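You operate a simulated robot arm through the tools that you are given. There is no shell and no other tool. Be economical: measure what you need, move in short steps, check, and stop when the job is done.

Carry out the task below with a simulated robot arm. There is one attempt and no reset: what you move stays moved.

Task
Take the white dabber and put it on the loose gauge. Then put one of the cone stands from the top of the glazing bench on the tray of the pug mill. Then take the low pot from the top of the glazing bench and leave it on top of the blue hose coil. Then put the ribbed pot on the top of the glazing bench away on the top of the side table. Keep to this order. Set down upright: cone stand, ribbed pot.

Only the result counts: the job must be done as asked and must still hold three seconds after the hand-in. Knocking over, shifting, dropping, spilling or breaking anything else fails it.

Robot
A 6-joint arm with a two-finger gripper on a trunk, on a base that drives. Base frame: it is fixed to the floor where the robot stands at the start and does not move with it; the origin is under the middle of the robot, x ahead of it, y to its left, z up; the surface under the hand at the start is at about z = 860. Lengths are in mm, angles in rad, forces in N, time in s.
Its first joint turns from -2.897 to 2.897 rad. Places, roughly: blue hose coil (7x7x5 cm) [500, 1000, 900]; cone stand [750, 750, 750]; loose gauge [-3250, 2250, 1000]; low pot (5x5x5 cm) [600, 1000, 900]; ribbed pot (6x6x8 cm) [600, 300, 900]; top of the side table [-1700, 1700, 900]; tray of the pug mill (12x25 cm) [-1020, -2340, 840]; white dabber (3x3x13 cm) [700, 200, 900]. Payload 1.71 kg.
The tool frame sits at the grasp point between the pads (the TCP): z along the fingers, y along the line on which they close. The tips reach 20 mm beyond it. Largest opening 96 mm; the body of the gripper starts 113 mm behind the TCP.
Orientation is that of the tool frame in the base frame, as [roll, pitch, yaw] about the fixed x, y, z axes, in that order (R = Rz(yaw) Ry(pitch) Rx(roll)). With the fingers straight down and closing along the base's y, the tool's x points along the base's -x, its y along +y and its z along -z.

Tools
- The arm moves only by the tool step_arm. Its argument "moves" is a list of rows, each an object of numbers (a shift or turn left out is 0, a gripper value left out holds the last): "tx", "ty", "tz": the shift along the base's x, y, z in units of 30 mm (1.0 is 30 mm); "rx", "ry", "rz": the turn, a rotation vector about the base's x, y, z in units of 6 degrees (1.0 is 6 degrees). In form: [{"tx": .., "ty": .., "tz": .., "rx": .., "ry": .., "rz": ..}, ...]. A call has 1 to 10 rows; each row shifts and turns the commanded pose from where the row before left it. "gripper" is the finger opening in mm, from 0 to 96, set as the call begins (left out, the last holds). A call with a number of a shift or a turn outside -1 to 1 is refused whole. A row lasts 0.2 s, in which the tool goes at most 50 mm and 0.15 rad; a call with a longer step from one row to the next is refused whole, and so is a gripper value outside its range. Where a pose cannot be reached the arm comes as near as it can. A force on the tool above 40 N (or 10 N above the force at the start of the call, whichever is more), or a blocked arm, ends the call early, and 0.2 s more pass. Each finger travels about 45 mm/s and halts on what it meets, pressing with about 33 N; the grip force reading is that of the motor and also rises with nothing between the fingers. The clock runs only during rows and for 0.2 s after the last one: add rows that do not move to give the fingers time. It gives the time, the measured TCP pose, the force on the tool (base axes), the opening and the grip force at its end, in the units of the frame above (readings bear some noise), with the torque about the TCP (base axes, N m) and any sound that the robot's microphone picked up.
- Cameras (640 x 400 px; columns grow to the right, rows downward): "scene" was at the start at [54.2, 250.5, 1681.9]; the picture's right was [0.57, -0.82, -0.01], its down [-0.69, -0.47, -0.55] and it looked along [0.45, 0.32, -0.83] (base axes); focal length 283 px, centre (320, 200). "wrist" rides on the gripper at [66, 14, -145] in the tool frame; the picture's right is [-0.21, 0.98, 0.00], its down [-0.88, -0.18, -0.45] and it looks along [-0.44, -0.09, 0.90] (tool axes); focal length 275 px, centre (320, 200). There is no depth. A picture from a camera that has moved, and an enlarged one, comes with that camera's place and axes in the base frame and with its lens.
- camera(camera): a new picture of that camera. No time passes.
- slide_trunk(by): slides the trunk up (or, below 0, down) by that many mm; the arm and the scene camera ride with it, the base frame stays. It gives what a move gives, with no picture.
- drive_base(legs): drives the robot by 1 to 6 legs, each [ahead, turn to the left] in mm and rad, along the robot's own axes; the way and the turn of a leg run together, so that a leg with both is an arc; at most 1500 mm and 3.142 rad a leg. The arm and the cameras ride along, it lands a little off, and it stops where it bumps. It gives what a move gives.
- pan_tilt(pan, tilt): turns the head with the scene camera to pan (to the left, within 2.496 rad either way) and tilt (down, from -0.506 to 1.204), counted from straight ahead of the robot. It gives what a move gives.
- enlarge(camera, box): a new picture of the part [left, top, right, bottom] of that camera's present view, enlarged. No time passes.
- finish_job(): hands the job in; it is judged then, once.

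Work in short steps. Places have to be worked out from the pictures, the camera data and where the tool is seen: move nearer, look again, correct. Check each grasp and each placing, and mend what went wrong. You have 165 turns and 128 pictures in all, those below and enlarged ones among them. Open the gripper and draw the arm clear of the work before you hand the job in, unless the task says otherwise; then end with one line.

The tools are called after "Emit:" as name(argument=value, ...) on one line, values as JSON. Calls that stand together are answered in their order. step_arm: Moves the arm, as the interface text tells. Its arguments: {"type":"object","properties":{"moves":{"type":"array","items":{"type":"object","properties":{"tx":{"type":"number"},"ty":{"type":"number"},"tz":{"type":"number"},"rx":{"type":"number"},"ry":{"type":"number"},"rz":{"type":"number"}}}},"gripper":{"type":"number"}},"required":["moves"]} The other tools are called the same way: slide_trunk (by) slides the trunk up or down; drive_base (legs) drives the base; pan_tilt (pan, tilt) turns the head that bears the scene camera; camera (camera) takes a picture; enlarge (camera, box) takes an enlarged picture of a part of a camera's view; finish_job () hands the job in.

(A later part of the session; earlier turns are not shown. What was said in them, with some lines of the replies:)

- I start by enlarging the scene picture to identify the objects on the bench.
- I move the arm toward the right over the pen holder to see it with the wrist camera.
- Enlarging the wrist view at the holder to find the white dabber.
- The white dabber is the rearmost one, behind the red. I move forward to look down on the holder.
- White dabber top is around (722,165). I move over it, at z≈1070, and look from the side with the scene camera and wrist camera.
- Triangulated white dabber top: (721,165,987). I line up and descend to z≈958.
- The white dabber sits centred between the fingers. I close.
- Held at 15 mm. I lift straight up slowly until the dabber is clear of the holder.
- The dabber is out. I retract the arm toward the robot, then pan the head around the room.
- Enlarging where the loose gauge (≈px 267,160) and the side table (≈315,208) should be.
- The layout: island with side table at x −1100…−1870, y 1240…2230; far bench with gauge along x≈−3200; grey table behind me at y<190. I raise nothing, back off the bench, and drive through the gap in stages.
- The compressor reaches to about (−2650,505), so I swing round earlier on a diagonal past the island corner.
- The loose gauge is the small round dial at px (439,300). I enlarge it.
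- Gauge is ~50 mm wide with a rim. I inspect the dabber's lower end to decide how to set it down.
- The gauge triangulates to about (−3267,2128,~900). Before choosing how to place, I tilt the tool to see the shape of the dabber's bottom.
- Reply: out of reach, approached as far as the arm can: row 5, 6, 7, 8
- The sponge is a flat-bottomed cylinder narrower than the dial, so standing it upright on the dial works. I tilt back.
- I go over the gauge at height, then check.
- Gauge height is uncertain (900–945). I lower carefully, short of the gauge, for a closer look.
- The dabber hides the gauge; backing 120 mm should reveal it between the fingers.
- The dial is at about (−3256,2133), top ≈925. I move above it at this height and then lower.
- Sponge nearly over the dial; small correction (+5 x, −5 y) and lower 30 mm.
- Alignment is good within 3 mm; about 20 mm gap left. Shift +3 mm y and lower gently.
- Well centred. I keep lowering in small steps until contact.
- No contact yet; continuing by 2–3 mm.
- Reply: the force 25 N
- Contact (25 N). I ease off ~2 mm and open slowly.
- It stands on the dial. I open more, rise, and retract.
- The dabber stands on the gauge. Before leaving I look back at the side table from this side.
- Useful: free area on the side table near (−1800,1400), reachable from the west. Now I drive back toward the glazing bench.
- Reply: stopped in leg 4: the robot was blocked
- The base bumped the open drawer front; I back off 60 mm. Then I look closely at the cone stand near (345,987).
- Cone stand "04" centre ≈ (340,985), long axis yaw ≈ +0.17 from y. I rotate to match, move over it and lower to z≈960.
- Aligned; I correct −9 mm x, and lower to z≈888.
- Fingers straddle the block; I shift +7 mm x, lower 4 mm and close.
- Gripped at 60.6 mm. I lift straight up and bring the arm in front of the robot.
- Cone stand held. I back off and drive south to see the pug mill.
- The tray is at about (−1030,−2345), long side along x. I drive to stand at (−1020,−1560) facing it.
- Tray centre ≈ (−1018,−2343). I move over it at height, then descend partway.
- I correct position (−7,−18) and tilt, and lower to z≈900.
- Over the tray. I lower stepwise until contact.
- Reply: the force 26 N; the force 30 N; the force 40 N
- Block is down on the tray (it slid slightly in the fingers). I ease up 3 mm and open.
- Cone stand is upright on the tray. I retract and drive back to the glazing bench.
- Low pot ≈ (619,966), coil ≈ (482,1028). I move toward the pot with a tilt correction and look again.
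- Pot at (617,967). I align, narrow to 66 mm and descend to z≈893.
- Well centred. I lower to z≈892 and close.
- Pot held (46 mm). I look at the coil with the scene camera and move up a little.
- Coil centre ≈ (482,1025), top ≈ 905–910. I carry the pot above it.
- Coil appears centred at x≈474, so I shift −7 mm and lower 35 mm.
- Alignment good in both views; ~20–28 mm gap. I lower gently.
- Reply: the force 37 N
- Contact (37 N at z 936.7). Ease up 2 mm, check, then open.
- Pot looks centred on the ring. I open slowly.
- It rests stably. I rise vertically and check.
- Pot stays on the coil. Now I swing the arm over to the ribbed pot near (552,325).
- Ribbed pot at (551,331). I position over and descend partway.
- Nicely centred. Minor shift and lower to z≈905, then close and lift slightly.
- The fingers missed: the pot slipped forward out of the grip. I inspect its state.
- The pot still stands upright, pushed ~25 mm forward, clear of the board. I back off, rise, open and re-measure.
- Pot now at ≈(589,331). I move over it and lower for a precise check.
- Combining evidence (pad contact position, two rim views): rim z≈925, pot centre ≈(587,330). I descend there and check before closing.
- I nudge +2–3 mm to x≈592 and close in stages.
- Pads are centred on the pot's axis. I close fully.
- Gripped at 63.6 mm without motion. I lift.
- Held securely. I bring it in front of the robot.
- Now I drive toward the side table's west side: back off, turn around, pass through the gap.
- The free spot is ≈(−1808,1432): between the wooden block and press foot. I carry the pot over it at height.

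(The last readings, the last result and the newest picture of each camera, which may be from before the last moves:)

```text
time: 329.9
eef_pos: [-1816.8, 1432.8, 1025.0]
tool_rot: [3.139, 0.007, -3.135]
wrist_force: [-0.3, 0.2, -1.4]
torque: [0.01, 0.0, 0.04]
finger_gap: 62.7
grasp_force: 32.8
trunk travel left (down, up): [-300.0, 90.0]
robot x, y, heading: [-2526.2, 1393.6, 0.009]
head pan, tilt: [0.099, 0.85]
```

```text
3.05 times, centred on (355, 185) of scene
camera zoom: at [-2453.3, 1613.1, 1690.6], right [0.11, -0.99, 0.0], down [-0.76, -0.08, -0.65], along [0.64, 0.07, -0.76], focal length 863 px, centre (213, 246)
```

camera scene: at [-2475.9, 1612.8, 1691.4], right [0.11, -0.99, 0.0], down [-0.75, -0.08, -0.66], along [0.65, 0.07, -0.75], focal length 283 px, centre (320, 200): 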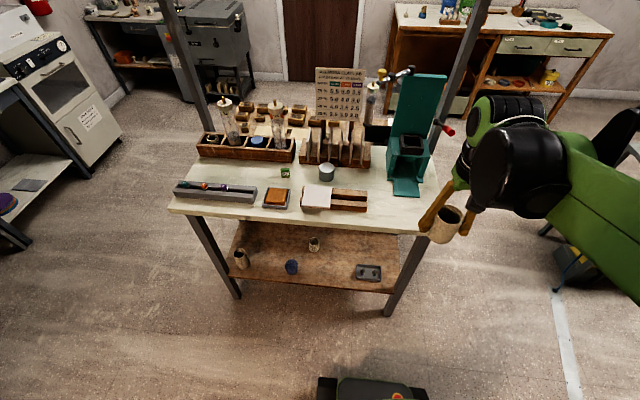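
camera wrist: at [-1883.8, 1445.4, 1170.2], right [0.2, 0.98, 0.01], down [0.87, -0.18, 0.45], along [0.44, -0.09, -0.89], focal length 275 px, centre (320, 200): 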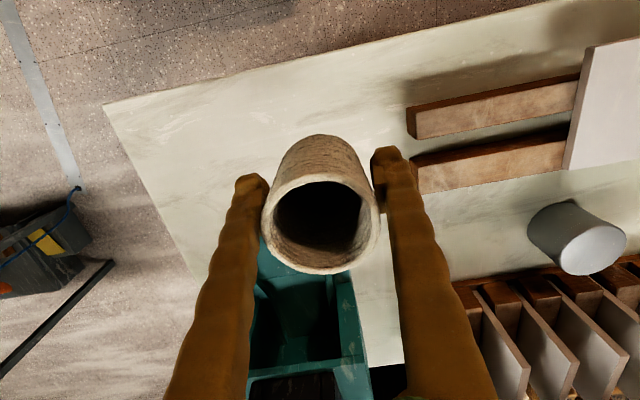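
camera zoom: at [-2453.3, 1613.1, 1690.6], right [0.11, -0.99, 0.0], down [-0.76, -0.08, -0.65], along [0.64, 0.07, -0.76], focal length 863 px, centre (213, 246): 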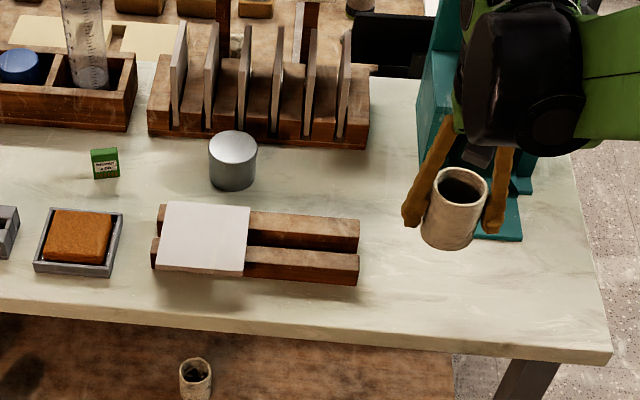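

Clearances are fine. I shift +9 mm x and lower to z≈960.

Emit:
step_arm(moves=[{"tx": 0.3, "ry": 0.06}, {"tz": -1}, {"tz": -0.7}, {"tz": -0.4}, {}])

Emit:
enlarge(camera="scene", box=[330, 150, 450, 250])

```text
time: 331.1
eef_pos: [-1810.6, 1431.3, 962.2]
tool_rot: [3.138, 0.001, -3.137]
wrist_force: [-0.5, -0.7, 0.2]
torque: [0.0, 0.01, 0.0]
finger_gap: 63.0
grasp_force: 32.7
trunk travel left (down, up): [-300.0, 90.0]
robot x, y, heading: [-2523.5, 1397.0, 0.016]
head pan, tilt: [0.099, 0.85]
```

```text
4.00 times, centred on (390, 200) of scene
camera zoom: at [-2453.6, 1613.0, 1690.7], right [0.11, -0.99, 0.0], down [-0.76, -0.08, -0.65], along [0.64, 0.07, -0.76], focal length 1133 px, centre (40, 200)
```

zoom: 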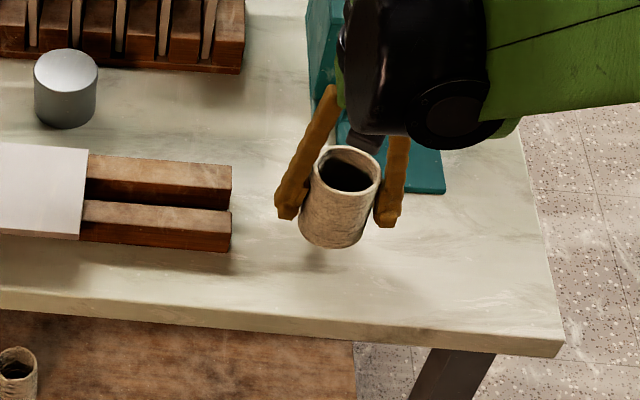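

Emit:
step_arm(moves=[{"tz": -0.4}, {"tz": -0.2}, {}])

Emit:
step_arm(moves=[{"tz": -0.15}, {}])

Emit:
enlarge(camera="scene", box=[330, 150, 450, 250])

```text
time: 331.9
eef_pos: [-1809.5, 1431.4, 946.4]
tool_rot: [3.138, 0.001, -3.137]
wrist_force: [0.1, 0.2, -0.5]
torque: [0.01, 0.0, 0.0]
finger_gap: 62.7
grasp_force: 33.3
trunk travel left (down, up): [-300.0, 90.0]
robot x, y, heading: [-2523.6, 1393.9, 0.011]
head pan, tilt: [0.099, 0.85]
```

```text
time: 332.5
eef_pos: [-1810.1, 1432.4, 941.1]
tool_rot: [3.138, 0.001, -3.137]
wrist_force: [-1.0, -0.2, -0.7]
torque: [-0.02, -0.02, 0.04]
finger_gap: 62.6
grasp_force: 33.3
trunk travel left (down, up): [-300.0, 90.0]
robot x, y, heading: [-2523.7, 1395.2, 0.01]
head pan, tilt: [0.099, 0.85]
```

```text
4.00 times, centred on (390, 200) of scene
camera zoom: at [-2453.6, 1613.0, 1690.6], right [0.11, -0.99, 0.0], down [-0.76, -0.08, -0.65], along [0.64, 0.07, -0.76], focal length 1133 px, centre (40, 200)
```

zoom: 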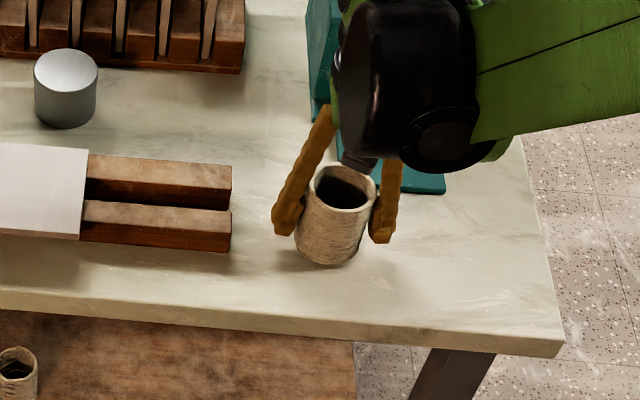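

Emit:
step_arm(moves=[{"tz": -0.15}, {}])

Emit:
step_arm(moves=[{"tz": -0.12}, {}])

```text
time: 333.1
eef_pos: [-1809.9, 1430.0, 936.3]
tool_rot: [3.139, 0.001, -3.137]
wrist_force: [0.4, -0.6, -0.2]
torque: [0.02, -0.02, -0.01]
finger_gap: 62.5
grasp_force: 32.9
trunk travel left (down, up): [-300.0, 90.0]
robot x, y, heading: [-2526.2, 1398.0, 0.009]
head pan, tilt: [0.099, 0.85]
```

```text
time: 333.7
eef_pos: [-1809.7, 1431.8, 934.1]
tool_rot: [3.138, 0.003, -3.137]
wrist_force: [1.6, -1.0, 29.6]
torque: [-0.06, 0.01, 0.31]
finger_gap: 62.4
grasp_force: 32.8
trunk travel left (down, up): [-300.0, 90.0]
robot x, y, heading: [-2526.1, 1393.2, 0.012]
head pan, tilt: [0.099, 0.85]
```

Contact (30 N). I ease up 2 mm, open gently and check.

Emit:
step_arm(moves=[{"tz": 0.06}, {}])

Emit:
step_arm(moves=[{}, {}, {}], gripper=78)

Emit:
enlarge(camera="scene", box=[330, 150, 450, 250])

```text
time: 334.3
eef_pos: [-1809.4, 1429.2, 933.6]
tool_rot: [3.137, 0.001, -3.138]
wrist_force: [0.1, -0.9, 2.9]
torque: [-0.11, 0.08, 0.0]
finger_gap: 60.7
grasp_force: 33.2
trunk travel left (down, up): [-300.0, 90.0]
robot x, y, heading: [-2526.6, 1394.0, 0.009]
head pan, tilt: [0.099, 0.85]
```

```text
time: 335.1
eef_pos: [-1809.1, 1430.4, 934.9]
tool_rot: [3.139, 0.0, -3.138]
wrist_force: [0.5, 0.3, 0.6]
torque: [0.0, 0.02, -0.01]
finger_gap: 78.1
grasp_force: 0.1
trunk travel left (down, up): [-300.0, 90.0]
robot x, y, heading: [-2524.0, 1392.9, 0.014]
head pan, tilt: [0.099, 0.85]
```

```text
4.00 times, centred on (390, 200) of scene
camera zoom: at [-2453.7, 1613.0, 1690.6], right [0.11, -0.99, 0.0], down [-0.76, -0.08, -0.65], along [0.64, 0.07, -0.76], focal length 1133 px, centre (40, 200)
```

zoom: 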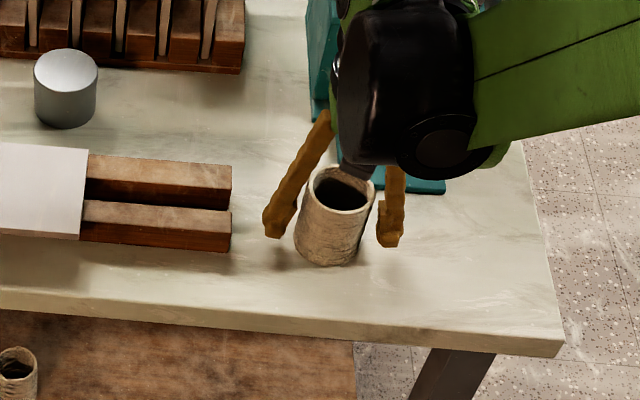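

The pot stands. I open to 92, rise straight up and retract.

Emit:
step_arm(moves=[{}, {}, {"tz": 0.5}, {"tz": 1}, {"tz": 1}, {"tz": 1}, {"tz": 1}, {"tz": 1}, {"tz": 1}, {"tz": 1}], gripper=88)

Emit:
step_arm(moves=[{"tz": 1}, {"tx": -1}, {"tx": -1}, {"tx": -1}, {"tx": -1}, {"tx": -1}, {"tx": -1}, {"tx": -1}, {"tx": -1}, {"tx": -1}])

Emit:
camera(camera="scene")

Emit:
enlarge(camera="scene", box=[330, 150, 450, 250])

```text
time: 337.3
eef_pos: [-1810.1, 1428.6, 1160.3]
tool_rot: [3.138, 0.002, -3.137]
wrist_force: [0.5, 0.2, -0.4]
torque: [-0.01, -0.01, 0.01]
finger_gap: 87.9
grasp_force: 0.0
trunk travel left (down, up): [-300.0, 90.0]
robot x, y, heading: [-2527.0, 1394.2, 0.008]
head pan, tilt: [0.099, 0.85]
```

```text
time: 339.5
eef_pos: [-2081.1, 1431.7, 1188.9]
tool_rot: [3.139, 0.001, -3.139]
wrist_force: [-0.5, -0.2, -0.1]
torque: [-0.01, -0.03, 0.0]
finger_gap: 87.8
grasp_force: 0.1
trunk travel left (down, up): [-300.0, 90.0]
robot x, y, heading: [-2527.0, 1395.4, 0.011]
head pan, tilt: [0.099, 0.85]
```

```text
21 pictures are left
camera scene: at [-2455.8, 1613.0, 1690.7], right [0.11, -0.99, 0.0], down [-0.76, -0.08, -0.65], along [0.65, 0.07, -0.76], focal length 283 px, centre (320, 200)
```

scene: 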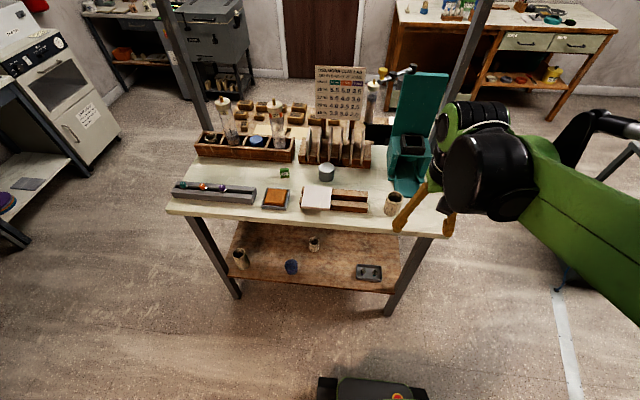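

```text
4.00 times, centred on (390, 200) of scene
camera zoom: at [-2455.8, 1613.0, 1690.7], right [0.11, -0.99, 0.0], down [-0.76, -0.08, -0.65], along [0.65, 0.07, -0.76], focal length 1133 px, centre (40, 200)
```

zoom: 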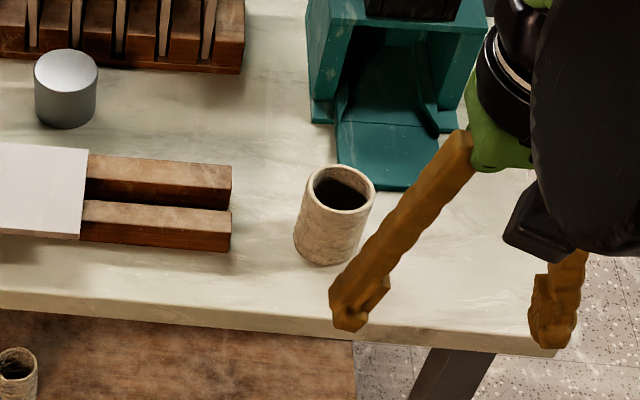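

The ribbed pot stands on the side table. Final check that the dabber still stands on the gauge.

Emit:
pan_tilt(pan=2.3, tilt=0.65)

Emit:
camera(camera="scene")

```text
time: 341.6
eef_pos: [-2079.1, 1431.7, 1188.5]
tool_rot: [3.138, 0.001, -3.136]
wrist_force: [0.0, -0.1, 0.4]
torque: [-0.03, -0.03, 0.0]
finger_gap: 88.0
grasp_force: 0.1
trunk travel left (down, up): [-300.0, 90.0]
robot x, y, heading: [-2524.9, 1394.6, 0.005]
head pan, tilt: [2.3, 0.649]
```

```text
19 pictures are left
camera scene: at [-2590.1, 1668.6, 1709.4], right [0.74, 0.67, -0.01], down [0.39, -0.45, -0.8], along [-0.55, 0.59, -0.6], focal length 283 px, centre (320, 200)
```

scene: 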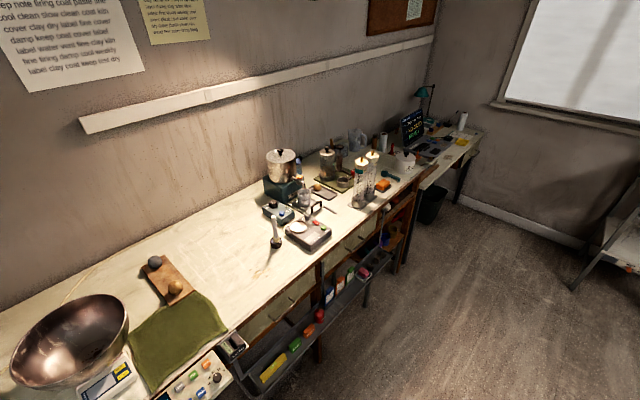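

The dabber still stands on the gauge, and all four placements are done with the arm clear. I hand in.

Emit:
finish_job()

```text
The job is handed in.
```

The job is handed in with all four placements made in the order asked: the white dabber stands on the loose gauge, a cone stand (the "04" one) is upright on the pug mill tray, the low pot sits on the blue hose coil, and the ribbed pot is upright on the side table. Two contacts to know about: the base bumped the open drawer front of the glazing bench once, and the ribbed pot slid about 30 mm on the bench before I got a good grip; I saw nothing else move either time.
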